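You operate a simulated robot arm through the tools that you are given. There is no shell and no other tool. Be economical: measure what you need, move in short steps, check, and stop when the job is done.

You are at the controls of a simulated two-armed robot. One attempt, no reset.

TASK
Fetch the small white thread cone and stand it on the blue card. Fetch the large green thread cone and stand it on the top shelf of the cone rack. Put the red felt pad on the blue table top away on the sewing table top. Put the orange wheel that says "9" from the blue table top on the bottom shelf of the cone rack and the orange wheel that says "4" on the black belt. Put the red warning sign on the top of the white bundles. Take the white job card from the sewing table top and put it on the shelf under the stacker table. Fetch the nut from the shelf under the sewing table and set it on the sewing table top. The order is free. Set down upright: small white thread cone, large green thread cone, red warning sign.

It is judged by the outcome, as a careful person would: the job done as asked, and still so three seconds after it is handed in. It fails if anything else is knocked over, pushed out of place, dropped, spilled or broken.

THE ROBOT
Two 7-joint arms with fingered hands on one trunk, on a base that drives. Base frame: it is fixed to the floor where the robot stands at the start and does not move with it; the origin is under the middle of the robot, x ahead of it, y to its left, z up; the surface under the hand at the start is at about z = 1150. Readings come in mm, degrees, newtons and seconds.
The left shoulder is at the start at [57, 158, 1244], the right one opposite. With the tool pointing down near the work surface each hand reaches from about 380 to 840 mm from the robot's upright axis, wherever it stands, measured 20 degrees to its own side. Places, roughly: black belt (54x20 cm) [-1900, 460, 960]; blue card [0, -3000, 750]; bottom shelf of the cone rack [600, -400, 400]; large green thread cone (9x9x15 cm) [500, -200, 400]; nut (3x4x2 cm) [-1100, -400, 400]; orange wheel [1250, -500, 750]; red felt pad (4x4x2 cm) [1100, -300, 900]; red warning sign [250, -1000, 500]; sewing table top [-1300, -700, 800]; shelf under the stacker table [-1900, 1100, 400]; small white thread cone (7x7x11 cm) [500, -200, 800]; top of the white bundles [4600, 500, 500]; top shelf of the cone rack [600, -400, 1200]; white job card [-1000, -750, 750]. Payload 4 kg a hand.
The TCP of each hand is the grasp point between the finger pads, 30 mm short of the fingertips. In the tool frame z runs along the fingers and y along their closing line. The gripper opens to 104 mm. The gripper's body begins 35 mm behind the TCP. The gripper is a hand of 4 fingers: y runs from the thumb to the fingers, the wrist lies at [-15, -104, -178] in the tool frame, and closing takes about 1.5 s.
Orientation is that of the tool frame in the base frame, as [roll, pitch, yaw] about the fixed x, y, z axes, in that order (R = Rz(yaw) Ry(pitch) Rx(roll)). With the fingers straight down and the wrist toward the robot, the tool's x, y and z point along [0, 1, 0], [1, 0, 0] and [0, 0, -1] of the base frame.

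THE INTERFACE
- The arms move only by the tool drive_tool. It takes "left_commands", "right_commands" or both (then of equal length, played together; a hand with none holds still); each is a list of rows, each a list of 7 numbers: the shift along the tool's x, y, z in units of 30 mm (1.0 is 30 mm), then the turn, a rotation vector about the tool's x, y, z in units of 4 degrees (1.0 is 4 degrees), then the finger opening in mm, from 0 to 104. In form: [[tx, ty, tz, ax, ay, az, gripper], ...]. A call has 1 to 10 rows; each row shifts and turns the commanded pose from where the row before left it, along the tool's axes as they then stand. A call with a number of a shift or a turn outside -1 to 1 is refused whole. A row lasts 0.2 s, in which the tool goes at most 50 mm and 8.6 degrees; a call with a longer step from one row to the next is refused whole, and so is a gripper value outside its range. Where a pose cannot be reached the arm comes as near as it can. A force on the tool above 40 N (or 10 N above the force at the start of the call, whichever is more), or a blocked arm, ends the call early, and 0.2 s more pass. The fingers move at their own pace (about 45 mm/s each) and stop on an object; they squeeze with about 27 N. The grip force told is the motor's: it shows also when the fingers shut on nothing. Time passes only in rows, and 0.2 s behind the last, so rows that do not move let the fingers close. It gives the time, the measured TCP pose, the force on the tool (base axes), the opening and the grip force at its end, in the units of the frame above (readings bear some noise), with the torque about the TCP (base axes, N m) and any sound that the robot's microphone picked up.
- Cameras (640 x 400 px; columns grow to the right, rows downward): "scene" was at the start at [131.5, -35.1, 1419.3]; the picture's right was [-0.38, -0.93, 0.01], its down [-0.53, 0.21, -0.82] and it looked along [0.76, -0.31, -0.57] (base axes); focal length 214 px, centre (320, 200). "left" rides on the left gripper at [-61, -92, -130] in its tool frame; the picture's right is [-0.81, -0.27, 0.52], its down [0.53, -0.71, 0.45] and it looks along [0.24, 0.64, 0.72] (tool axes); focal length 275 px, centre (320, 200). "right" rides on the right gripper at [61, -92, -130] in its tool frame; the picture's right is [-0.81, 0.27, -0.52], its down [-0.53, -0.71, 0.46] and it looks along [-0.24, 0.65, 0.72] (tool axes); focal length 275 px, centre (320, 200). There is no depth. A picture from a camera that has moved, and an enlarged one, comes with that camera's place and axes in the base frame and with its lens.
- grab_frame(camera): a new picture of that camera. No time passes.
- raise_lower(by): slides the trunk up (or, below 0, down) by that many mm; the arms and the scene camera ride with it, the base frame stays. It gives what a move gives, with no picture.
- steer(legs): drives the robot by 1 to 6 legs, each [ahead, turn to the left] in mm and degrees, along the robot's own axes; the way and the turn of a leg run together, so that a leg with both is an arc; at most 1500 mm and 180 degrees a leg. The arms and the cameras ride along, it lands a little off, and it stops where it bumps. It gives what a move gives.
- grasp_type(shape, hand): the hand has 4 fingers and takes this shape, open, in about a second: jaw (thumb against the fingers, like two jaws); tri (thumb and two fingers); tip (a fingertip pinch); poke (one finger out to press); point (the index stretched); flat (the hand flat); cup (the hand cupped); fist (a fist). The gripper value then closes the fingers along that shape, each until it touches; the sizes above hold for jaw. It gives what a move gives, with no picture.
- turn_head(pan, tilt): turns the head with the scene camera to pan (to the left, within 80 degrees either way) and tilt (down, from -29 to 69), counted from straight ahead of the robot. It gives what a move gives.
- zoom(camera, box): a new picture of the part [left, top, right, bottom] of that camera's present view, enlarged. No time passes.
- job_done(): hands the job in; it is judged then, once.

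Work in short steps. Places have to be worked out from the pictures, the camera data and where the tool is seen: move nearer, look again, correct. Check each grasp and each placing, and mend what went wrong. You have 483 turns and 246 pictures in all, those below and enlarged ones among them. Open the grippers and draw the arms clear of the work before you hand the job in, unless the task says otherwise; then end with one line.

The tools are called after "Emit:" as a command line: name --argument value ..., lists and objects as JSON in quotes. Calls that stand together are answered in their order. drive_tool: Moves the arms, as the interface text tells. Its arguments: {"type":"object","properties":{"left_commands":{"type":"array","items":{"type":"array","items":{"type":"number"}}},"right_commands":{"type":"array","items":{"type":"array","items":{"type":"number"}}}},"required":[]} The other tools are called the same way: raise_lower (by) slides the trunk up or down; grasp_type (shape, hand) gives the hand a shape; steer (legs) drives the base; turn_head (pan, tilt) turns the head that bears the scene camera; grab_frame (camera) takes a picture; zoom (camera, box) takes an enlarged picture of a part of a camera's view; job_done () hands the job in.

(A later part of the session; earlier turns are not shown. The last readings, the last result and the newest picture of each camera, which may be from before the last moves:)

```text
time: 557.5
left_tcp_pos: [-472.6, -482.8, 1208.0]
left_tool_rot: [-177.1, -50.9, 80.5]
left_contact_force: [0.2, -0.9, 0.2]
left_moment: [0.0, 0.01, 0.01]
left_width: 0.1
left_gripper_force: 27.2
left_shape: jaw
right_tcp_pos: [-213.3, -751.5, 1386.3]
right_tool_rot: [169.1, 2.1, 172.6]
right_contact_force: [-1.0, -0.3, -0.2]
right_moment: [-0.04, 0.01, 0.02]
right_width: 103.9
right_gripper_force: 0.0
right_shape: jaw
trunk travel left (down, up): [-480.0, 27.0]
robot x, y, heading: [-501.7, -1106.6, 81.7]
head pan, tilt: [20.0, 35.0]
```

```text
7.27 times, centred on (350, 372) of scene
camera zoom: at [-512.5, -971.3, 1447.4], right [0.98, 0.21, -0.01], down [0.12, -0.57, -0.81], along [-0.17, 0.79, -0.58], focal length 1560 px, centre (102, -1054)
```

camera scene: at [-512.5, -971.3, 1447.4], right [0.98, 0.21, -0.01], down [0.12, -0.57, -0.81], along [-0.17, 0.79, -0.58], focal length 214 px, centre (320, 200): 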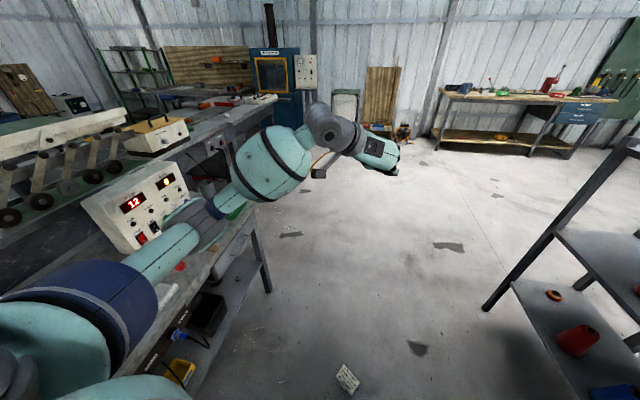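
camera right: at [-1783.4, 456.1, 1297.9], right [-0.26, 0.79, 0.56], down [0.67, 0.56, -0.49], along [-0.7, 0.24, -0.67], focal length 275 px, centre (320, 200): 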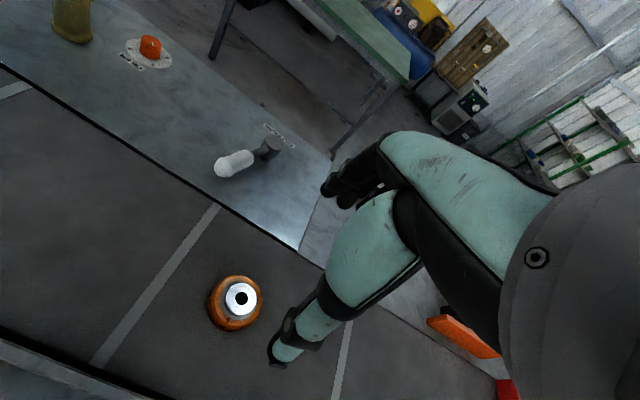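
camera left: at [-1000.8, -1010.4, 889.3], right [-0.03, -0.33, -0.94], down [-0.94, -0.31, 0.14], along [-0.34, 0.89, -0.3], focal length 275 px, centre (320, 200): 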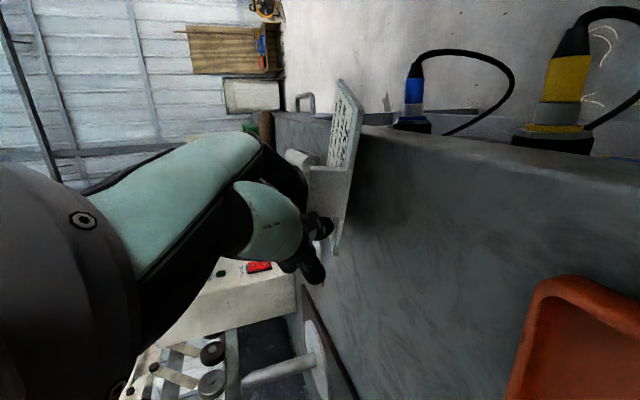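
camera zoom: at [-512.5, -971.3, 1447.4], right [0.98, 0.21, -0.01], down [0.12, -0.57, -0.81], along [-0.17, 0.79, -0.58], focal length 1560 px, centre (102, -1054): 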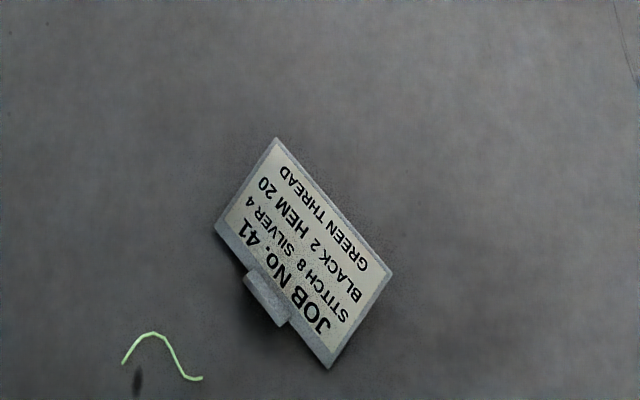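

The card lies face up with its tab standing, tab centre ≈(-470,-612), tab line bearing ≈145°. It is reachable only with a straight-down hand beside the base. I move the base to about (-306,-1097), heading 70, and turn the left hand straight down.

Emit:
steer --legs '[[0, -82], [200, 0], [0, 71]]'

Emit:
drive_tool --left_commands '[[0, 0, 0, 0.467, -0.467, -1, 100], [0, 0, 0, 0.467, -0.467, -1, 100], [0, 0, 0, 0.467, -0.467, -1, 100], [0, 0, 0, 0.467, -0.467, -1, 100], [0, 0, 0, 0.467, -0.467, -1, 100], [0, 0, 0, 0.467, -0.467, -1, 100], [0, 0, 0, 0.467, -0.467, -1, 100]]'

Emit:
drive_tool --left_commands '[[0, 0, 0, 0.467, -0.467, -1, 100], [0, 0, 0, 0.467, -0.467, -1, 100], [0, 0, 0, 0.467, -0.467, -1, 100], [0, 0, 0, 0.467, -0.467, -1, 100], [0, 0, 0, 0.467, -0.467, -1, 100], [0, 0, 0, 0.467, -0.467, -1, 100], [0, 0, 0, 0.467, -0.467, -1, 100]]'

Emit:
drive_tool --left_commands '[[0, 0, 0, 0.467, -0.467, -1, 100], [0, 0, 0, 0.467, -0.467, -1, 100], [0, 0, 0, 0.467, -0.467, -1, 100], [0, 0, 0, 0.467, -0.467, -1, 100], [0, 0, 0, 0.467, -0.467, -1, 100], [0, 0, 0, 0.467, -0.467, -1, 100], [0, 0, 0, 0.467, -0.467, -1, 100]]'

```text
time: 567.0
left_tcp_pos: [-146.2, -502.1, 1208.0]
left_tool_rot: [-177.2, -50.9, 69.2]
left_contact_force: [-1.0, -0.3, 0.5]
left_moment: [0.01, 0.02, 0.05]
left_width: 0.0
left_gripper_force: 26.8
left_shape: jaw
right_tcp_pos: [54.2, -816.7, 1386.8]
right_tool_rot: [169.1, 2.3, 161.2]
right_contact_force: [0.1, 0.3, -0.3]
right_moment: [0.0, -0.03, -0.03]
right_width: 103.9
right_gripper_force: 0.0
right_shape: jaw
trunk travel left (down, up): [-480.0, 27.0]
robot x, y, heading: [-292.3, -1105.7, 70.6]
head pan, tilt: [20.0, 35.0]
```

```text
time: 568.6
left_tcp_pos: [-145.4, -519.6, 1214.5]
left_tool_rot: [169.4, -36.0, 106.9]
left_contact_force: [0.1, 0.2, 0.5]
left_moment: [0.0, 0.01, 0.0]
left_width: 99.6
left_gripper_force: 0.1
left_shape: jaw
right_tcp_pos: [54.7, -836.0, 1390.2]
right_tool_rot: [168.3, 2.2, 161.0]
right_contact_force: [0.2, 0.0, -1.0]
right_moment: [-0.02, -0.02, -0.01]
right_width: 104.1
right_gripper_force: 0.1
right_shape: jaw
trunk travel left (down, up): [-480.0, 27.0]
robot x, y, heading: [-292.1, -1106.6, 70.7]
head pan, tilt: [20.0, 35.0]
```

```text
time: 570.2
left_tcp_pos: [-145.7, -519.6, 1215.7]
left_tool_rot: [169.8, -17.8, 135.0]
left_contact_force: [0.0, -0.9, -0.1]
left_moment: [0.03, 0.0, 0.03]
left_width: 99.5
left_gripper_force: 0.0
left_shape: jaw
right_tcp_pos: [53.8, -836.1, 1391.0]
right_tool_rot: [168.4, 2.3, 161.1]
right_contact_force: [-0.2, -0.2, -0.2]
right_moment: [-0.02, 0.0, 0.01]
right_width: 103.8
right_gripper_force: 0.1
right_shape: jaw
trunk travel left (down, up): [-480.0, 27.0]
robot x, y, heading: [-292.8, -1110.4, 70.5]
head pan, tilt: [20.0, 35.0]
```

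```text
time: 571.8
left_tcp_pos: [-146.2, -520.1, 1215.0]
left_tool_rot: [178.5, -1.6, 161.7]
left_contact_force: [0.7, -0.3, -0.6]
left_moment: [0.0, 0.0, 0.03]
left_width: 99.7
left_gripper_force: 0.1
left_shape: jaw
right_tcp_pos: [53.9, -835.4, 1391.2]
right_tool_rot: [168.4, 2.2, 161.0]
right_contact_force: [1.0, -0.5, -0.4]
right_moment: [0.0, 0.02, -0.01]
right_width: 103.8
right_gripper_force: 0.0
right_shape: jaw
trunk travel left (down, up): [-480.0, 27.0]
robot x, y, heading: [-294.2, -1109.1, 70.6]
head pan, tilt: [20.0, 35.0]
```

Left hand is straight down. I move it left/back to above the card and lower the trunk fully.

Emit:
drive_tool --left_commands '[[0.92, -0.65, 0, 0, 0, 0, 100], [0.92, -0.65, 0, 0, 0, 0, 100], [0.92, -0.65, 0, 0, 0, 0, 100], [0.92, -0.65, 0, 0, 0, 0, 100], [0.92, -0.65, 0, 0, 0, 0, 100], [0.92, -0.65, 0, 0, 0, 0, 100], [0.92, -0.65, 0, 0, 0, 0, 100], [0.92, -0.65, 0, 0, 0, 0, 100], [0.92, -0.65, 0, 0, 0, 0, 100], [0.92, -0.65, 0, 0, 0, 0, 100]]'

Emit:
raise_lower --by -400

Emit:
raise_lower --by -78

Emit:
drive_tool --left_commands '[[0, 0, 1, 0, 0, 0, 100], [0, 0, 1, 0, 0, 0, 100], [0, 0, 1, 0, 0, 0, 100], [0, 0, 1, 0, 0, 0, 100], [0, 0, 1, 0, 0, 0, 100], [0, 0, 1, 0, 0, 0, 100], [0, 0, 1, 0, 0, 0, 100], [0, 0, 1, 0, 0, 0, 100], [0, 0, 1, 0, 0, 0, 100], [0, 0, 1, 0, 0, 0, 100]]'

Emit:
grab_frame --camera "left"

```text
time: 574.0
left_tcp_pos: [-471.4, -618.9, 1221.1]
left_tool_rot: [178.5, -1.8, 161.6]
left_contact_force: [-0.6, -0.2, 0.4]
left_moment: [0.01, -0.04, 0.0]
left_width: 99.9
left_gripper_force: 0.0
left_shape: jaw
right_tcp_pos: [51.7, -836.9, 1392.1]
right_tool_rot: [168.2, 2.3, 161.0]
right_contact_force: [-0.3, 0.0, 0.4]
right_moment: [0.02, -0.02, 0.02]
right_width: 104.0
right_gripper_force: 0.0
right_shape: jaw
trunk travel left (down, up): [-480.0, 27.0]
robot x, y, heading: [-293.2, -1106.0, 70.6]
head pan, tilt: [20.0, 35.0]
```

```text
time: 577.8
left_tcp_pos: [-468.5, -616.6, 818.2]
left_tool_rot: [178.6, -1.7, 161.8]
left_contact_force: [-0.1, 0.0, 0.4]
left_moment: [0.01, 0.02, 0.02]
left_width: 100.0
left_gripper_force: 0.0
left_shape: jaw
right_tcp_pos: [52.7, -836.2, 989.8]
right_tool_rot: [168.4, 2.3, 161.1]
right_contact_force: [0.3, 0.0, 0.2]
right_moment: [-0.03, 0.0, 0.0]
right_width: 104.0
right_gripper_force: 0.0
right_shape: jaw
trunk travel left (down, up): [-80.0, 427.0]
robot x, y, heading: [-294.1, -1106.9, 70.3]
head pan, tilt: [20.0, 35.0]
```

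```text
time: 579.0
left_tcp_pos: [-469.4, -617.3, 742.3]
left_tool_rot: [178.6, -1.7, 161.8]
left_contact_force: [0.2, -0.5, 1.5]
left_moment: [-0.01, 0.0, -0.02]
left_width: 100.0
left_gripper_force: 0.1
left_shape: jaw
right_tcp_pos: [53.4, -835.8, 912.6]
right_tool_rot: [168.3, 2.3, 161.1]
right_contact_force: [0.1, -1.1, -0.6]
right_moment: [0.03, 0.0, -0.02]
right_width: 104.0
right_gripper_force: 0.1
right_shape: jaw
trunk travel left (down, up): [-2.0, 505.0]
robot x, y, heading: [-291.4, -1109.7, 70.8]
head pan, tilt: [20.0, 35.0]
```

```text
time: 581.2
left_tcp_pos: [-475.0, -608.0, 441.3]
left_tool_rot: [178.6, -1.7, 161.7]
left_contact_force: [0.2, -0.8, -0.1]
left_moment: [0.01, -0.01, -0.01]
left_width: 99.9
left_gripper_force: 0.0
left_shape: jaw
right_tcp_pos: [53.9, -836.4, 914.0]
right_tool_rot: [168.5, 2.3, 161.1]
right_contact_force: [0.1, -0.7, 0.0]
right_moment: [0.06, -0.04, 0.0]
right_width: 103.9
right_gripper_force: 0.1
right_shape: jaw
trunk travel left (down, up): [-2.0, 505.0]
robot x, y, heading: [-291.3, -1108.2, 70.7]
head pan, tilt: [20.0, 35.0]
```

```text
50 pictures are left
camera left: at [-443.2, -717.8, 568.7], right [0.67, -0.5, -0.55], down [-0.74, -0.49, -0.46], along [-0.04, 0.71, -0.7], focal length 275 px, centre (320, 200)
```

left: 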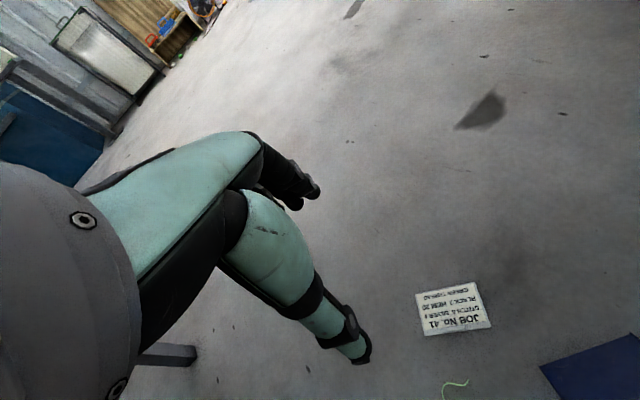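

Tab confirmed at ≈(-468,-609). Continue down.

Emit:
drive_tool --left_commands '[[0, 0, 1, 0, 0, 0, 80], [0, 0, 1, 0, 0, 0, 80], [0, 0, 1, 0, 0, 0, 80], [0, 0, 1, 0, 0, 0, 80], [0, 0, 1, 0, 0, 0, 80], [0, 0, 1, 0, 0, 0, 80], [0, 0, 1, 0, 0, 0, 80], [0, 0, 1, 0, 0, 0, 80], [0, 0, 1, 0, 0, 0, 80], [0, 0, 0, 0, 0, 0, 80]]'

Emit:
grab_frame --camera "left"

```text
time: 583.4
left_tcp_pos: [-481.7, -598.0, 173.0]
left_tool_rot: [178.4, -1.6, 161.7]
left_contact_force: [-0.2, 0.5, 0.7]
left_moment: [0.03, -0.01, 0.01]
left_width: 80.0
left_gripper_force: 0.0
left_shape: jaw
right_tcp_pos: [53.2, -836.3, 913.6]
right_tool_rot: [168.4, 2.2, 161.1]
right_contact_force: [0.8, -0.1, -0.6]
right_moment: [0.02, 0.03, -0.01]
right_width: 104.0
right_gripper_force: 0.1
right_shape: jaw
trunk travel left (down, up): [-2.0, 505.0]
robot x, y, heading: [-297.3, -1111.0, 70.5]
head pan, tilt: [20.0, 35.0]
```

```text
49 pictures are left
camera left: at [-451.0, -708.1, 299.9], right [0.67, -0.5, -0.55], down [-0.74, -0.49, -0.46], along [-0.04, 0.71, -0.7], focal length 275 px, centre (320, 200)
```

left: 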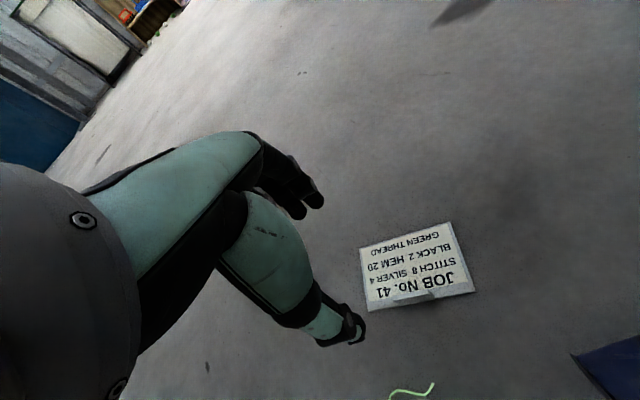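

Reach is fine. I rotate the hand 12° to square with the tab, shift 13 mm, and descend to about z=70.

Emit:
drive_tool --left_commands '[[-0.1, 0, 0.8, 0, 0, 0.75, 70], [-0.1, 0, 0.8, 0, 0, 0.75, 70], [-0.1, 0, 0.8, 0, 0, 0.75, 70], [-0.1, -0.05, 0.8, 0, 0, 0.75, 70], [0, 0, 0, 0, 0, 0, 70]]'

Emit:
grab_frame --camera "left"

```text
time: 584.6
left_tcp_pos: [-473.6, -600.4, 76.4]
left_tool_rot: [178.8, -2.0, 149.7]
left_contact_force: [-0.2, 0.3, -0.9]
left_moment: [0.01, -0.01, 0.02]
left_width: 70.5
left_gripper_force: 0.0
left_shape: jaw
right_tcp_pos: [53.7, -834.8, 913.3]
right_tool_rot: [168.4, 2.2, 161.2]
right_contact_force: [-0.1, -0.1, 0.6]
right_moment: [0.0, -0.01, 0.0]
right_width: 103.9
right_gripper_force: 0.1
right_shape: jaw
trunk travel left (down, up): [-2.0, 505.0]
robot x, y, heading: [-292.1, -1109.7, 70.7]
head pan, tilt: [20.0, 35.0]
```

```text
48 pictures are left
camera left: at [-465.2, -713.4, 202.7], right [0.55, -0.63, -0.55], down [-0.83, -0.33, -0.45], along [0.1, 0.7, -0.7], focal length 275 px, centre (320, 200)
```

left: 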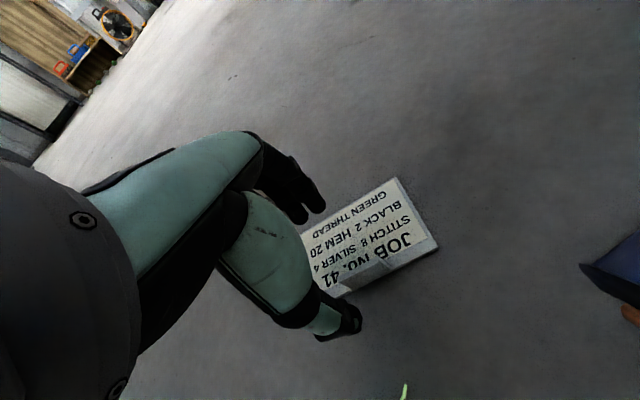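

Emit:
drive_tool --left_commands '[[-0.1, -0.27, 0.5, 0, 0, 0, 70], [0, 0, 0.5, 0, 0, 0, 70], [0, 0, 0, 0, 0, 0, 70]]'

Emit:
grab_frame --camera "left"

```text
time: 585.4
left_tcp_pos: [-475.5, -605.9, 45.0]
left_tool_rot: [178.9, -1.9, 149.8]
left_contact_force: [0.2, 0.4, -0.4]
left_moment: [0.03, 0.0, 0.0]
left_width: 70.4
left_gripper_force: 0.1
left_shape: jaw
right_tcp_pos: [52.2, -836.4, 914.7]
right_tool_rot: [168.5, 2.2, 161.1]
right_contact_force: [0.4, -0.3, 0.6]
right_moment: [0.01, 0.02, 0.01]
right_width: 103.8
right_gripper_force: 0.1
right_shape: jaw
trunk travel left (down, up): [-2.0, 505.0]
robot x, y, heading: [-291.9, -1111.9, 70.8]
head pan, tilt: [20.0, 35.0]
```

```text
47 pictures are left
camera left: at [-466.9, -719.6, 172.0], right [0.55, -0.63, -0.55], down [-0.83, -0.33, -0.45], along [0.1, 0.7, -0.7], focal length 275 px, centre (320, 200)
```

left: 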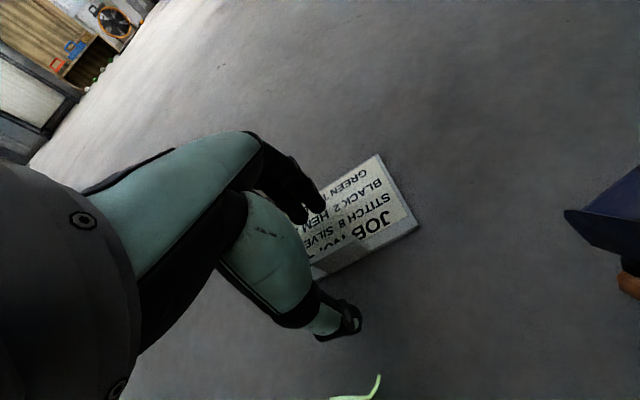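

Straddling the tab. Down 5 mm more and close fully.

Emit:
drive_tool --left_commands '[[0, 0, 0.2, 0, 0, 0, 60], [0, 0, 0, 0, 0, 0, 40], [0, 0, 0, 0, 0, 0, 20], [0, 0, 0, 0, 0, 0, 0], [0, 0, 0, 0, 0, 0, 0], [0, 0, 0, 0, 0, 0, 0], [0, 0, 0, 0, 0, 0, 0], [0, 0, 0, 0, 0, 0, 0]]'

Emit:
grab_frame --camera "left"

```text
time: 587.2
left_tcp_pos: [-475.3, -606.2, 38.4]
left_tool_rot: [178.8, -1.9, 149.7]
left_contact_force: [0.2, -0.1, 0.1]
left_moment: [0.02, -0.01, 0.03]
left_width: 0.0
left_gripper_force: 27.3
left_shape: jaw
right_tcp_pos: [54.3, -836.9, 914.1]
right_tool_rot: [168.4, 2.2, 161.1]
right_contact_force: [0.6, -0.1, -0.3]
right_moment: [0.03, 0.02, -0.01]
right_width: 103.8
right_gripper_force: 0.0
right_shape: jaw
trunk travel left (down, up): [-2.0, 505.0]
robot x, y, heading: [-294.3, -1110.0, 70.6]
head pan, tilt: [20.0, 35.0]
```

```text
46 pictures are left
camera left: at [-466.7, -719.7, 165.1], right [0.55, -0.63, -0.55], down [-0.83, -0.33, -0.45], along [0.1, 0.7, -0.7], focal length 275 px, centre (320, 200)
```

left: 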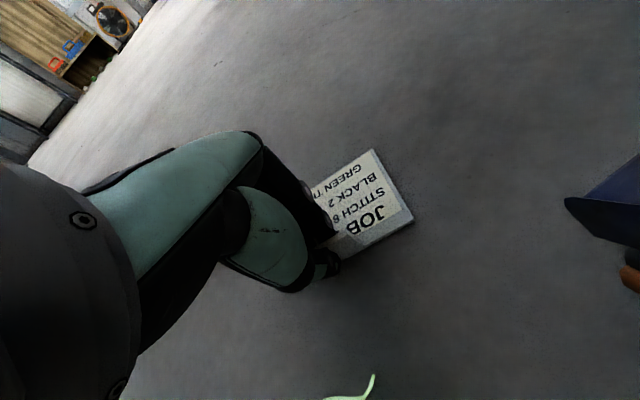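

Emit:
drive_tool --left_commands '[[0, 0, -0.7, 0, 0, 0, 0], [0, 0, -0.7, 0, 0, 0, 0], [0, 0, -0.7, 0, 0, 0, 0], [0, 0, 0, 0, 0, 0, 0]]'

Emit:
grab_frame --camera "left"

```text
time: 588.2
left_tcp_pos: [-472.1, -608.1, 101.2]
left_tool_rot: [178.9, -1.9, 149.7]
left_contact_force: [-0.5, 0.1, -0.4]
left_moment: [0.02, 0.02, -0.01]
left_width: 0.1
left_gripper_force: 26.8
left_shape: jaw
right_tcp_pos: [53.7, -835.7, 913.5]
right_tool_rot: [168.4, 2.3, 161.0]
right_contact_force: [-0.3, -0.3, 0.4]
right_moment: [-0.04, -0.02, 0.02]
right_width: 103.8
right_gripper_force: 0.2
right_shape: jaw
trunk travel left (down, up): [-2.0, 505.0]
robot x, y, heading: [-292.6, -1109.3, 71.1]
head pan, tilt: [20.0, 35.0]
```

```text
45 pictures are left
camera left: at [-463.6, -722.3, 229.0], right [0.55, -0.63, -0.55], down [-0.83, -0.33, -0.45], along [0.1, 0.7, -0.7], focal length 275 px, centre (320, 200)
```

left: 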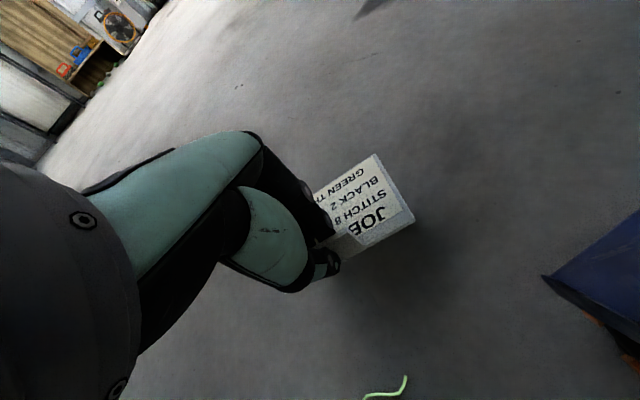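

Held firmly this time. I raise the trunk and arm gently.

Emit:
raise_lower --by 400

Emit:
drive_tool --left_commands '[[-0.1, 0.2, -0.9, 0, 0, -0.3, 0], [-0.1, 0.2, -0.9, 0, 0, -0.3, 0], [-0.1, 0.2, -0.9, 0, 0, -0.3, 0], [-0.1, 0.2, -0.9, 0, 0, -0.3, 0], [-0.1, 0.2, -0.9, 0, 0, -0.3, 0], [-0.1, 0.2, -0.9, 0, 0, -0.3, 0], [-0.1, 0.2, -0.9, 0, 0, -0.3, 0], [-0.1, 0.2, -0.9, 0, 0, -0.3, 0], [-0.1, 0.2, -0.9, 0, 0, -0.3, 0], [-0.1, 0.2, -0.9, 0, 0, -0.3, 0]]'

Emit:
raise_lower --by 90

Emit:
drive_tool --left_commands '[[-0.5, 0.2, -0.9, 0, 0, 0, 0], [-0.5, 0.2, -0.9, 0, 0, 0, 0], [-0.5, 0.2, -0.9, 0, 0, 0, 0], [-0.5, 0.2, -0.9, 0, 0, 0, 0], [-0.5, 0.2, -0.9, 0, 0, 0, 0], [-0.5, 0.2, -0.9, 0, 0, 0, 0], [-0.5, 0.2, -0.9, 0, 0, 0, 0], [-0.5, 0.2, -0.9, 0, 0, 0, 0], [0, 0, 0, 0, 0, 0, 0]]'

Emit:
grab_frame --camera "left"

```text
time: 592.0
left_tcp_pos: [-472.2, -607.2, 501.1]
left_tool_rot: [178.9, -2.0, 149.7]
left_contact_force: [0.2, 0.0, -0.3]
left_moment: [-0.05, -0.01, 0.01]
left_width: 0.1
left_gripper_force: 26.1
left_shape: jaw
right_tcp_pos: [54.9, -834.8, 1312.5]
right_tool_rot: [168.3, 2.3, 161.1]
right_contact_force: [0.8, -0.9, -0.3]
right_moment: [0.02, -0.01, -0.03]
right_width: 103.9
right_gripper_force: 0.1
right_shape: jaw
trunk travel left (down, up): [-402.0, 105.0]
robot x, y, heading: [-292.0, -1107.3, 70.6]
head pan, tilt: [20.0, 35.0]
```

```text
time: 594.2
left_tcp_pos: [-413.6, -576.3, 772.7]
left_tool_rot: [178.6, -1.5, 161.7]
left_contact_force: [-0.3, -0.2, -0.6]
left_moment: [-0.01, -0.02, 0.0]
left_width: 0.1
left_gripper_force: 27.2
left_shape: jaw
right_tcp_pos: [55.6, -835.5, 1312.7]
right_tool_rot: [168.5, 2.2, 161.0]
right_contact_force: [-0.2, 0.3, -0.1]
right_moment: [-0.02, 0.0, -0.01]
right_width: 103.8
right_gripper_force: 0.0
right_shape: jaw
trunk travel left (down, up): [-402.0, 105.0]
robot x, y, heading: [-294.8, -1108.9, 70.8]
head pan, tilt: [20.0, 35.0]
```

```text
time: 595.5
left_tcp_pos: [-414.2, -575.7, 863.3]
left_tool_rot: [178.7, -1.7, 161.7]
left_contact_force: [-0.4, -0.2, -0.4]
left_moment: [0.0, 0.01, 0.0]
left_width: 0.3
left_gripper_force: 26.9
left_shape: jaw
right_tcp_pos: [52.5, -836.1, 1402.8]
right_tool_rot: [168.4, 2.2, 161.0]
right_contact_force: [-0.2, 0.4, -0.1]
right_moment: [0.0, -0.02, -0.01]
right_width: 104.0
right_gripper_force: 0.0
right_shape: jaw
trunk travel left (down, up): [-492.0, 15.0]
robot x, y, heading: [-295.8, -1108.6, 70.8]
head pan, tilt: [20.0, 35.0]
```

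```text
time: 597.5
left_tcp_pos: [-282.1, -575.8, 1075.8]
left_tool_rot: [178.5, -1.7, 161.8]
left_contact_force: [-0.2, -0.1, -0.1]
left_moment: [-0.01, 0.01, -0.01]
left_width: 0.4
left_gripper_force: 26.7
left_shape: jaw
right_tcp_pos: [53.0, -836.0, 1403.5]
right_tool_rot: [168.3, 2.4, 160.9]
right_contact_force: [-0.3, -0.1, -0.1]
right_moment: [0.02, -0.02, 0.02]
right_width: 103.8
right_gripper_force: 0.0
right_shape: jaw
trunk travel left (down, up): [-492.0, 15.0]
robot x, y, heading: [-294.9, -1107.1, 70.8]
head pan, tilt: [20.0, 35.0]
```

```text
44 pictures are left
camera left: at [-249.6, -685.5, 1203.4], right [0.67, -0.5, -0.55], down [-0.74, -0.49, -0.46], along [-0.04, 0.71, -0.7], focal length 275 px, centre (320, 200)
```

left: 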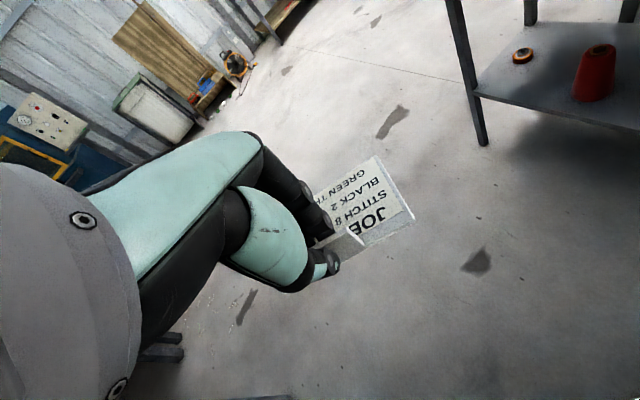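

Stable. Drive north along x≈-300 to y≈1180.

Emit:
steer --legs '[[0, 18], [1200, 0]]'

Emit:
steer --legs '[[1080, 0]]'

Emit:
steer --legs '[[0, 45], [0, 46]]'

Emit:
turn_head --pan 0 --tilt 30

Emit:
grab_frame --camera "scene"

```text
time: 605.0
left_tcp_pos: [-414.2, 610.4, 1076.4]
left_tool_rot: [178.6, -1.5, 179.7]
left_contact_force: [-0.2, -0.6, -0.7]
left_moment: [-0.03, 0.01, 0.03]
left_width: 0.1
left_gripper_force: 27.3
left_shape: jaw
right_tcp_pos: [-16.3, 466.8, 1403.4]
right_tool_rot: [168.3, 2.2, 179.1]
right_contact_force: [0.1, 0.3, 0.9]
right_moment: [-0.02, 0.02, 0.0]
right_width: 104.1
right_gripper_force: 0.0
right_shape: jaw
trunk travel left (down, up): [-492.0, 15.0]
robot x, y, heading: [-255.3, 101.7, 88.9]
head pan, tilt: [20.0, 35.0]
```

```text
time: 610.9
left_tcp_pos: [-356.6, 1685.3, 1081.9]
left_tool_rot: [177.8, -1.5, 178.0]
left_contact_force: [-0.7, -0.6, 0.3]
left_moment: [-0.03, 0.0, 0.03]
left_width: 0.1
left_gripper_force: 26.9
left_shape: jaw
right_tcp_pos: [38.3, 1524.7, 1406.7]
right_tool_rot: [167.6, 2.3, 177.2]
right_contact_force: [0.5, 0.2, 0.2]
right_moment: [0.01, 0.0, 0.0]
right_width: 103.8
right_gripper_force: 0.0
right_shape: jaw
trunk travel left (down, up): [-492.0, 15.0]
robot x, y, heading: [-211.4, 1181.9, 86.9]
head pan, tilt: [20.0, 35.0]
```

```text
time: 616.2
left_tcp_pos: [-698.3, 1018.9, 1087.1]
left_tool_rot: [177.1, -1.6, -90.1]
left_contact_force: [-0.8, 0.4, -0.3]
left_moment: [0.0, 0.01, 0.02]
left_width: 0.0
left_gripper_force: 26.9
left_shape: jaw
right_tcp_pos: [-548.8, 1419.4, 1409.5]
right_tool_rot: [166.9, 2.5, -90.9]
right_contact_force: [0.4, 0.2, -1.1]
right_moment: [-0.01, -0.01, 0.01]
right_width: 104.0
right_gripper_force: 0.0
right_shape: jaw
trunk travel left (down, up): [-492.0, 15.0]
robot x, y, heading: [-214.8, 1194.2, 178.9]
head pan, tilt: [20.0, 35.0]
```

```text
time: 617.0
left_tcp_pos: [-686.4, 1019.4, 1093.8]
left_tool_rot: [175.7, -1.1, -90.2]
left_contact_force: [-0.3, 0.2, -0.4]
left_moment: [0.0, -0.01, -0.03]
left_width: 0.0
left_gripper_force: 26.8
left_shape: jaw
right_tcp_pos: [-533.4, 1418.3, 1415.0]
right_tool_rot: [166.0, 2.5, -90.9]
right_contact_force: [-0.3, -1.5, -0.1]
right_moment: [-0.02, -0.03, -0.04]
right_width: 103.7
right_gripper_force: 0.2
right_shape: jaw
trunk travel left (down, up): [-492.0, 15.0]
robot x, y, heading: [-214.7, 1191.8, 178.8]
head pan, tilt: [0.0, 30.0]
```

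```text
43 pictures are left
camera scene: at [-352.4, 1191.2, 1466.9], right [0.02, 1.0, 0.0], down [0.51, -0.01, -0.86], along [-0.86, 0.02, -0.51], focal length 214 px, centre (320, 200)
```

scene: 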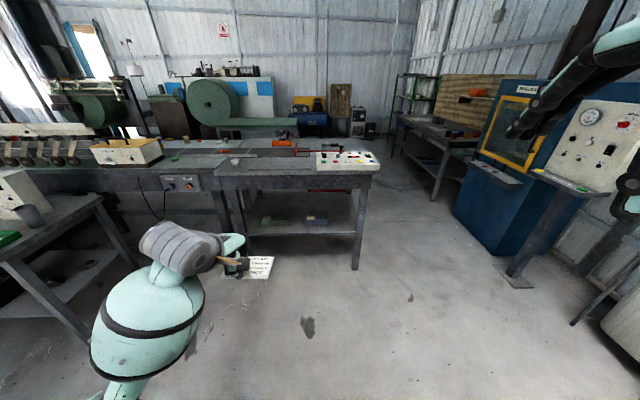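

Card still held. Zoom on the stacker table's shelf.

Emit:
zoom --camera "scene" --box '[200, 140, 400, 280]'

```text
2.86 times, centred on (300, 210) of scene
camera zoom: at [-352.4, 1191.2, 1466.9], right [0.02, 1.0, 0.0], down [0.51, -0.01, -0.86], along [-0.86, 0.02, -0.51], focal length 613 px, centre (377, 171)
```

zoom: 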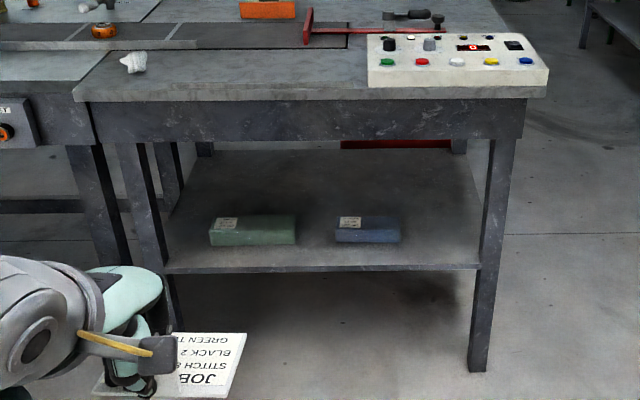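

Shelf z≈400, front edge x≈-1640; boxes occupy y 753–996 and 1107–1291, so I'll use the free right part, y≈1390. Drive diagonal to (-866,1580) and face the table.

Emit:
steer --legs '[[0, -30], [760, 0], [0, 31]]'

Emit:
raise_lower --by -400

Emit:
drive_tool --left_commands '[[0, 0, 0.8, 0.2, 0, 0, 0], [0, 0, 0.8, 0.2, 0, 0, 0], [0, 0, 0.8, 0.2, 0, 0, 0], [0, 0, 0.8, 0.2, 0, 0, 0], [0, 0, 0.8, 0.2, 0, 0, 0], [0, 0, 0.8, 0, 0, 0, 0], [0, 0, 0.8, 0, 0, 0, 0], [0, 0, 0, 0, 0, 0, 0]]'

Emit:
grab_frame --camera "scene"

Emit:
grab_frame --camera "left"

```text
time: 617.9
left_tcp_pos: [-671.9, 1039.8, 1109.9]
left_tool_rot: [172.7, -1.1, -93.2]
left_contact_force: [0.4, 0.7, 0.2]
left_moment: [0.0, -0.02, -0.03]
left_width: 0.0
left_gripper_force: 27.2
left_shape: jaw
right_tcp_pos: [-490.3, 1432.4, 1421.9]
right_tool_rot: [164.6, 2.6, -93.2]
right_contact_force: [0.1, 1.4, -0.3]
right_moment: [0.0, 0.01, 0.02]
right_width: 103.8
right_gripper_force: 0.1
right_shape: jaw
trunk travel left (down, up): [-492.0, 15.0]
robot x, y, heading: [-213.5, 1192.6, 176.6]
head pan, tilt: [0.0, 30.0]
stopped in leg 1: the robot was blocked; the commanded pose is now the measured one
```

```text
time: 621.8
left_tcp_pos: [-670.6, 1037.7, 708.5]
left_tool_rot: [173.0, -1.2, -93.2]
left_contact_force: [0.3, 0.6, -0.4]
left_moment: [0.01, 0.02, 0.02]
left_width: 0.0
left_gripper_force: 27.4
left_shape: jaw
right_tcp_pos: [-488.8, 1431.7, 1020.6]
right_tool_rot: [164.6, 2.6, -93.3]
right_contact_force: [0.1, -0.1, 0.0]
right_moment: [-0.03, 0.03, 0.03]
right_width: 103.7
right_gripper_force: 0.0
right_shape: jaw
trunk travel left (down, up): [-92.0, 415.0]
robot x, y, heading: [-211.0, 1185.7, 176.7]
head pan, tilt: [0.0, 30.0]
```

```text
time: 623.5
left_tcp_pos: [-678.6, 1030.0, 539.5]
left_tool_rot: [178.2, -1.8, -92.6]
left_contact_force: [-0.3, -0.9, -0.7]
left_moment: [-0.01, 0.02, -0.02]
left_width: 0.0
left_gripper_force: 27.3
left_shape: jaw
right_tcp_pos: [-489.6, 1431.6, 1020.5]
right_tool_rot: [164.7, 2.6, -93.3]
right_contact_force: [0.8, 0.2, -0.1]
right_moment: [0.0, -0.01, 0.0]
right_width: 103.9
right_gripper_force: 0.0
right_shape: jaw
trunk travel left (down, up): [-92.0, 415.0]
robot x, y, heading: [-215.1, 1191.9, 176.6]
head pan, tilt: [0.0, 30.0]
```

```text
41 pictures are left
camera scene: at [-347.1, 1197.8, 1066.2], right [0.06, 1.0, 0.0], down [0.51, -0.03, -0.86], along [-0.86, 0.05, -0.51], focal length 214 px, centre (320, 200)
```

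scene: 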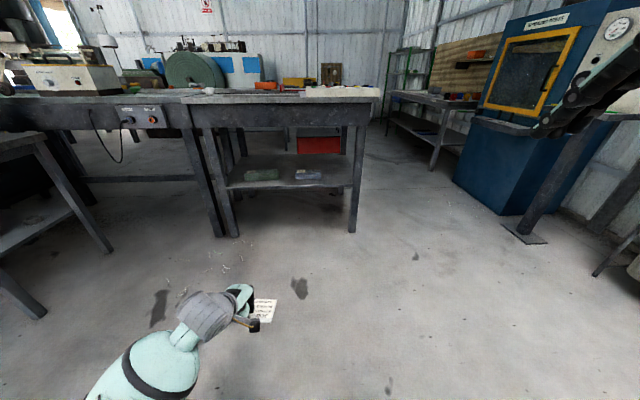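

```text
40 pictures are left
camera left: at [-580.4, 1092.1, 665.3], right [0.29, 0.78, -0.55], down [0.67, -0.58, -0.46], along [-0.68, -0.24, -0.7], focal length 275 px, centre (320, 200)
```

left: 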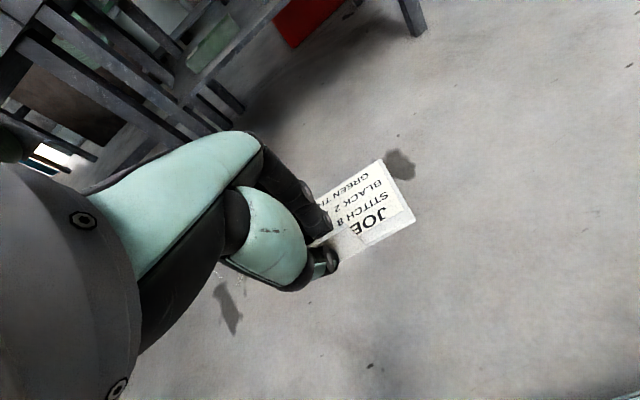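

A spurious stop again; the space is clear, so I repeat the drive.

Emit:
steer --legs '[[0, -28]]'

Emit:
steer --legs '[[780, 0]]'

Emit:
steer --legs '[[0, 31]]'

Emit:
grab_frame --camera "scene"

```text
time: 625.5
left_tcp_pos: [-700.8, 1265.6, 539.1]
left_tool_rot: [178.1, -2.0, -120.2]
left_contact_force: [-0.7, -1.3, 0.9]
left_moment: [-0.03, 0.01, 0.02]
left_width: 0.0
left_gripper_force: 27.5
left_shape: jaw
right_tcp_pos: [-346.2, 1534.0, 1020.5]
right_tool_rot: [164.7, 2.6, -121.1]
right_contact_force: [-0.5, -0.3, 0.1]
right_moment: [0.0, 0.01, -0.01]
right_width: 103.5
right_gripper_force: 0.1
right_shape: jaw
trunk travel left (down, up): [-92.0, 415.0]
robot x, y, heading: [-216.1, 1192.4, 148.9]
head pan, tilt: [0.0, 30.0]
```

```text
time: 629.9
left_tcp_pos: [-1358.2, 1661.3, 545.0]
left_tool_rot: [177.5, -1.8, -120.2]
left_contact_force: [-1.0, -0.2, 0.0]
left_moment: [-0.03, 0.04, 0.0]
left_width: 0.1
left_gripper_force: 26.7
left_shape: jaw
right_tcp_pos: [-999.5, 1924.6, 1024.5]
right_tool_rot: [164.0, 2.6, -121.1]
right_contact_force: [-0.5, 0.1, -0.6]
right_moment: [-0.01, 0.03, -0.01]
right_width: 104.0
right_gripper_force: 0.1
right_shape: jaw
trunk travel left (down, up): [-92.0, 415.0]
robot x, y, heading: [-880.5, 1588.0, 148.9]
head pan, tilt: [0.0, 30.0]
```

```text
time: 632.1
left_tcp_pos: [-1320.4, 1401.4, 551.2]
left_tool_rot: [176.8, -1.8, -89.1]
left_contact_force: [-0.5, 0.7, -0.2]
left_moment: [0.01, 0.01, 0.03]
left_width: 0.1
left_gripper_force: 27.4
left_shape: jaw
right_tcp_pos: [-1143.9, 1813.4, 1026.6]
right_tool_rot: [163.2, 2.6, -89.8]
right_contact_force: [-0.7, -0.1, 0.0]
right_moment: [0.02, 0.05, 0.01]
right_width: 103.8
right_gripper_force: 0.1
right_shape: jaw
trunk travel left (down, up): [-92.0, 415.0]
robot x, y, heading: [-877.6, 1591.4, -179.7]
head pan, tilt: [0.0, 30.0]
```

```text
39 pictures are left
camera scene: at [-1011.4, 1588.4, 1066.2], right [0.0, 1.0, 0.0], down [0.51, 0.0, -0.86], along [-0.86, 0.0, -0.51], focal length 214 px, centre (320, 200)
```

scene: 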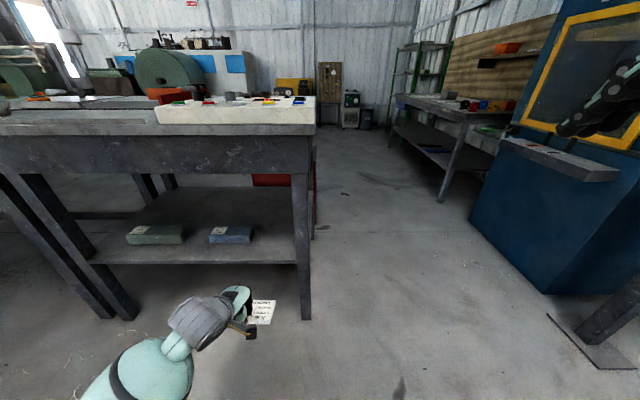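

Lined up right of the blue box. I lower to z≈480 and drive in 340 mm.

Emit:
drive_tool --left_commands '[[0.2, 0, 0.8, 0.3, 0, 0, 0], [0, 0, 0.8, 0.3, 0, 0, 0], [0, 0, 0.8, 0, 0, 0, 0], [0, 0, 0, 0, 0, 0, 0]]'

Emit:
steer --legs '[[250, 0]]'

Emit:
grab_frame --camera "left"

Emit:
grab_frame --camera "scene"

```text
time: 633.1
left_tcp_pos: [-1318.2, 1393.4, 483.8]
left_tool_rot: [178.6, -1.9, -89.1]
left_contact_force: [0.0, -0.2, 0.1]
left_moment: [-0.01, -0.01, 0.0]
left_width: 0.2
left_gripper_force: 27.0
left_shape: jaw
right_tcp_pos: [-1132.9, 1813.7, 1028.8]
right_tool_rot: [162.5, 2.7, -89.9]
right_contact_force: [0.7, -0.4, 0.2]
right_moment: [-0.02, -0.01, 0.0]
right_width: 103.7
right_gripper_force: 0.0
right_shape: jaw
trunk travel left (down, up): [-92.0, 415.0]
robot x, y, heading: [-882.4, 1590.0, -179.8]
head pan, tilt: [0.0, 30.0]
```

```text
time: 635.0
left_tcp_pos: [-1571.5, 1392.9, 483.0]
left_tool_rot: [178.6, -1.8, -89.0]
left_contact_force: [-1.5, 0.2, -0.6]
left_moment: [-0.01, -0.04, -0.01]
left_width: 0.0
left_gripper_force: 26.8
left_shape: jaw
right_tcp_pos: [-1386.7, 1814.3, 1028.9]
right_tool_rot: [162.5, 2.7, -90.0]
right_contact_force: [0.6, 0.0, -0.1]
right_moment: [-0.01, -0.05, -0.01]
right_width: 104.1
right_gripper_force: 0.1
right_shape: jaw
trunk travel left (down, up): [-92.0, 415.0]
robot x, y, heading: [-1131.8, 1592.0, -179.8]
head pan, tilt: [0.0, 30.0]
```

```text
38 pictures are left
camera left: at [-1477.7, 1460.3, 610.1], right [0.25, 0.8, -0.55], down [0.71, -0.54, -0.46], along [-0.66, -0.28, -0.7], focal length 275 px, centre (320, 200)
```

left: 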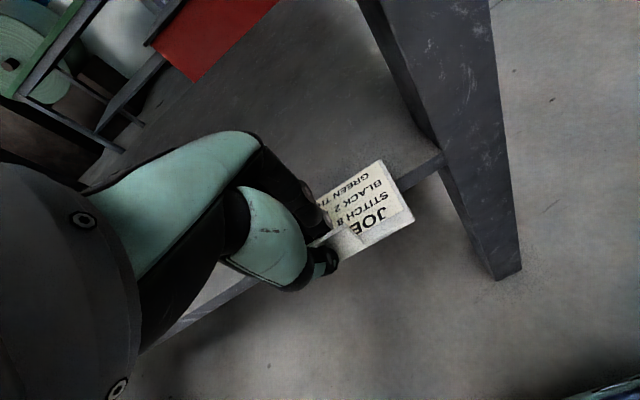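

```text
37 pictures are left
camera scene: at [-1265.8, 1588.0, 1065.9], right [0.0, 1.0, 0.0], down [0.51, 0.0, -0.86], along [-0.86, 0.0, -0.51], focal length 214 px, centre (320, 200)
```

scene: 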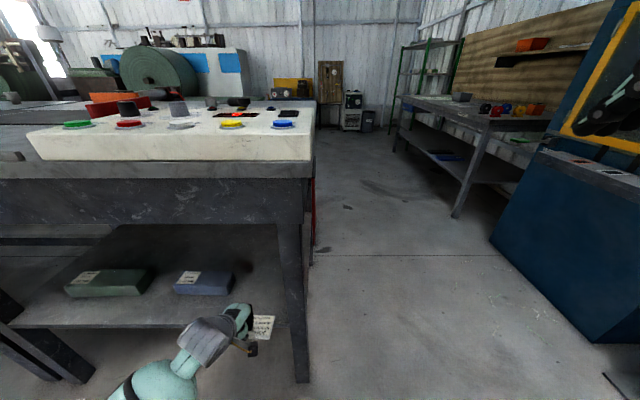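

Clear of the leg by ~45 mm. I shift 12 mm left and drive in another 110 mm.

Emit:
drive_tool --left_commands '[[0.4, 0, 0, 0, 0, 0, 0], [0, 0, 0, 0, 0, 0, 0]]'

Emit:
steer --legs '[[115, 0]]'

Emit:
grab_frame --camera "left"

```text
time: 635.6
left_tcp_pos: [-1564.7, 1380.6, 490.8]
left_tool_rot: [177.8, -1.9, -89.0]
left_contact_force: [-0.3, 0.1, 0.5]
left_moment: [-0.01, -0.01, -0.01]
left_width: 0.0
left_gripper_force: 26.7
left_shape: jaw
right_tcp_pos: [-1373.6, 1814.4, 1033.1]
right_tool_rot: [161.9, 2.7, -90.1]
right_contact_force: [0.8, 1.2, -0.6]
right_moment: [0.03, -0.01, -0.02]
right_width: 103.6
right_gripper_force: 0.2
right_shape: jaw
trunk travel left (down, up): [-92.0, 415.0]
robot x, y, heading: [-1127.6, 1589.3, -179.9]
head pan, tilt: [0.0, 30.0]
```

```text
time: 636.8
left_tcp_pos: [-1681.5, 1379.6, 489.8]
left_tool_rot: [177.8, -1.7, -88.9]
left_contact_force: [-0.1, -0.1, 0.7]
left_moment: [-0.04, -0.03, 0.03]
left_width: 0.2
left_gripper_force: 27.0
left_shape: jaw
right_tcp_pos: [-1488.7, 1813.8, 1032.1]
right_tool_rot: [161.7, 2.6, -90.0]
right_contact_force: [0.9, 0.0, -0.1]
right_moment: [0.02, 0.02, 0.0]
right_width: 104.0
right_gripper_force: 0.1
right_shape: jaw
trunk travel left (down, up): [-92.0, 415.0]
robot x, y, heading: [-1248.6, 1590.0, -180.0]
head pan, tilt: [0.0, 30.0]
```

```text
36 pictures are left
camera left: at [-1585.5, 1447.9, 615.2], right [0.24, 0.8, -0.55], down [0.7, -0.54, -0.47], along [-0.67, -0.28, -0.69], focal length 275 px, centre (320, 200)
```

left: 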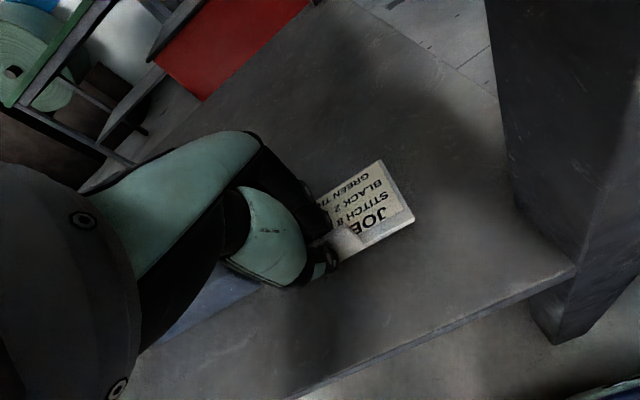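

Card is over the shelf. Lower.

Emit:
drive_tool --left_commands '[[0, 0, 0.6, 0.2, 0, 0, 0], [0, 0, 0.7, 0, 0, 0, 0], [0, 0, 0, 0, 0, 0, 0]]'

Emit:
drive_tool --left_commands '[[0, 0, 0.2, 0, 0, 0, 0], [0, 0, 0, 0, 0, 0, 0]]'

Emit:
drive_tool --left_commands '[[0, 0, 0.2, 0, 0, 0, 0], [0, 0, 0, 0, 0, 0, 0]]'

Emit:
grab_frame --camera "left"

```text
time: 637.6
left_tcp_pos: [-1684.2, 1380.6, 454.8]
left_tool_rot: [178.1, -1.7, -89.0]
left_contact_force: [-2.0, 0.9, 23.4]
left_moment: [0.01, 0.19, 0.0]
left_width: 1.1
left_gripper_force: 26.9
left_shape: jaw
right_tcp_pos: [-1487.7, 1813.7, 1032.5]
right_tool_rot: [161.6, 2.7, -90.0]
right_contact_force: [0.4, -0.4, 0.4]
right_moment: [0.0, 0.02, 0.02]
right_width: 103.9
right_gripper_force: 0.0
right_shape: jaw
trunk travel left (down, up): [-92.0, 415.0]
robot x, y, heading: [-1244.6, 1590.7, -179.8]
head pan, tilt: [0.0, 30.0]
```

```text
time: 638.0
left_tcp_pos: [-1680.0, 1379.1, 457.5]
left_tool_rot: [177.0, -1.7, -88.9]
left_contact_force: [0.2, -0.2, -0.4]
left_moment: [0.0, 0.06, -0.04]
left_width: 0.8
left_gripper_force: 27.3
left_shape: jaw
right_tcp_pos: [-1477.2, 1811.8, 1034.7]
right_tool_rot: [160.9, 2.6, -89.8]
right_contact_force: [-0.8, 0.0, 0.1]
right_moment: [0.02, -0.03, 0.0]
right_width: 104.0
right_gripper_force: 0.1
right_shape: jaw
trunk travel left (down, up): [-92.0, 415.0]
robot x, y, heading: [-1247.4, 1589.1, -179.8]
head pan, tilt: [0.0, 30.0]
stopped in row 1 (left hand): the force on the tool passed its limit at 45 N (the readings are from after the stop); the commanded pose is now the measured one
```

```text
time: 638.6
left_tcp_pos: [-1681.5, 1379.1, 455.4]
left_tool_rot: [176.8, -1.7, -88.9]
left_contact_force: [4.4, -1.1, 21.0]
left_moment: [-0.03, 0.04, 0.0]
left_width: 1.0
left_gripper_force: 26.7
left_shape: jaw
right_tcp_pos: [-1476.8, 1813.1, 1035.9]
right_tool_rot: [161.0, 2.6, -89.8]
right_contact_force: [1.0, -0.1, 0.4]
right_moment: [0.01, -0.01, 0.01]
right_width: 103.8
right_gripper_force: 0.0
right_shape: jaw
trunk travel left (down, up): [-92.0, 415.0]
robot x, y, heading: [-1246.5, 1589.9, -180.0]
head pan, tilt: [0.0, 30.0]
```

```text
35 pictures are left
camera left: at [-1583.6, 1446.6, 578.5], right [0.23, 0.8, -0.56], down [0.7, -0.53, -0.48], along [-0.68, -0.28, -0.68], focal length 275 px, centre (320, 200)
```

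left: 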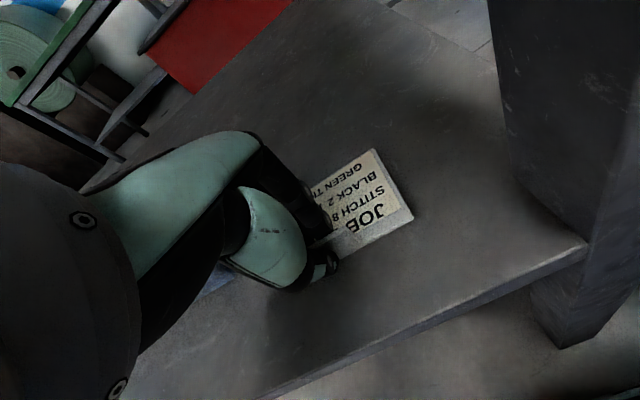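

It's on the shelf. Relieve, open slowly, and lift straight up.

Emit:
drive_tool --left_commands '[[0, 0, -0.08, 0, 0, 0, 0], [0, 0, 0, 0, 0, 0, 15], [0, 0, 0, 0, 0, 0, 30], [0, 0, 0, 0, 0, 0, 45], [0, 0, 0, 0, 0, 0, 60], [0, 0, 0, 0, 0, 0, 60], [0, 0, -0.6, 0, 0, 0, 60], [0, 0, -0.8, 0, 0, 0, 60], [0, 0, -0.6, 0, 0, 0, 60]]'

Emit:
grab_frame --camera "left"

```text
time: 640.6
left_tcp_pos: [-1678.6, 1381.4, 515.9]
left_tool_rot: [177.1, -1.7, -88.9]
left_contact_force: [-0.7, 0.7, 0.0]
left_moment: [0.03, 0.01, 0.03]
left_width: 59.7
left_gripper_force: 0.1
left_shape: jaw
right_tcp_pos: [-1478.0, 1814.1, 1033.7]
right_tool_rot: [161.0, 2.7, -90.0]
right_contact_force: [-1.0, 0.7, 0.4]
right_moment: [-0.02, 0.0, -0.01]
right_width: 103.9
right_gripper_force: 0.1
right_shape: jaw
trunk travel left (down, up): [-92.0, 415.0]
robot x, y, heading: [-1246.1, 1591.7, -180.3]
head pan, tilt: [0.0, 30.0]
```

```text
34 pictures are left
camera left: at [-1581.3, 1448.5, 640.0], right [0.23, 0.8, -0.55], down [0.7, -0.53, -0.48], along [-0.68, -0.28, -0.68], focal length 275 px, centre (320, 200)
```

left: 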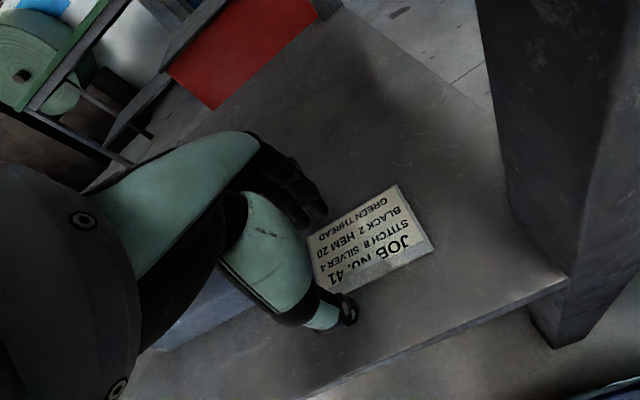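

The job card lies on the stacker shelf. I back out, raise the trunk, and drive back to the sewing table for the nut.

Emit:
steer --legs '[[-400, 0]]'

Emit:
raise_lower --by 400

Emit:
steer --legs '[[0, 52], [0, 52], [900, 0]]'

Emit:
steer --legs '[[900, 0]]'

```text
time: 643.2
left_tcp_pos: [-1268.2, 1382.2, 516.3]
left_tool_rot: [177.0, -1.7, -88.8]
left_contact_force: [0.2, 0.5, -0.2]
left_moment: [0.01, 0.03, -0.03]
left_width: 59.6
left_gripper_force: 0.1
left_shape: jaw
right_tcp_pos: [-1070.2, 1814.5, 1035.9]
right_tool_rot: [161.0, 2.5, -89.7]
right_contact_force: [0.2, -0.2, -0.2]
right_moment: [-0.02, 0.02, 0.0]
right_width: 104.0
right_gripper_force: 0.0
right_shape: jaw
trunk travel left (down, up): [-92.0, 415.0]
robot x, y, heading: [-838.9, 1593.3, -179.7]
head pan, tilt: [0.0, 30.0]
```

```text
time: 647.1
left_tcp_pos: [-1264.9, 1381.2, 922.0]
left_tool_rot: [176.3, -1.5, -88.7]
left_contact_force: [-0.1, -0.1, -0.4]
left_moment: [-0.03, 0.01, 0.01]
left_width: 59.6
left_gripper_force: 0.1
left_shape: jaw
right_tcp_pos: [-1059.6, 1812.3, 1438.7]
right_tool_rot: [160.3, 2.3, -89.2]
right_contact_force: [0.0, -0.1, 0.1]
right_moment: [-0.01, 0.02, 0.05]
right_width: 104.0
right_gripper_force: 0.0
right_shape: jaw
trunk travel left (down, up): [-492.0, 15.0]
robot x, y, heading: [-840.3, 1591.0, -179.7]
head pan, tilt: [0.0, 30.0]
```

```text
time: 652.3
left_tcp_pos: [-611.8, 1194.3, 932.1]
left_tool_rot: [175.0, -1.6, 3.8]
left_contact_force: [0.4, 0.1, -0.2]
left_moment: [0.02, 0.01, 0.0]
left_width: 59.7
left_gripper_force: 0.1
left_shape: jaw
right_tcp_pos: [-1055.1, 1390.6, 1442.2]
right_tool_rot: [158.8, 2.4, 2.8]
right_contact_force: [0.3, 0.0, -0.4]
right_moment: [0.0, 0.02, -0.03]
right_width: 103.7
right_gripper_force: 0.0
right_shape: jaw
trunk travel left (down, up): [-492.0, 15.0]
robot x, y, heading: [-846.1, 1589.9, -87.0]
head pan, tilt: [0.0, 30.0]
stopped in leg 2: the force on the tool passed its limit at 45 N (the readings are from after the stop); the commanded pose is now the measured one
```

```text
time: 657.3
left_tcp_pos: [-565.4, 278.0, 931.7]
left_tool_rot: [174.8, -1.6, 3.8]
left_contact_force: [0.1, -0.5, -0.3]
left_moment: [-0.02, 0.01, 0.0]
left_width: 59.9
left_gripper_force: 0.0
left_shape: jaw
right_tcp_pos: [-1010.7, 477.1, 1443.4]
right_tool_rot: [158.7, 2.4, 2.6]
right_contact_force: [0.6, -0.2, -0.4]
right_moment: [-0.01, -0.01, -0.01]
right_width: 103.8
right_gripper_force: 0.0
right_shape: jaw
trunk travel left (down, up): [-492.0, 15.0]
robot x, y, heading: [-799.3, 672.8, -87.4]
head pan, tilt: [0.0, 30.0]
```

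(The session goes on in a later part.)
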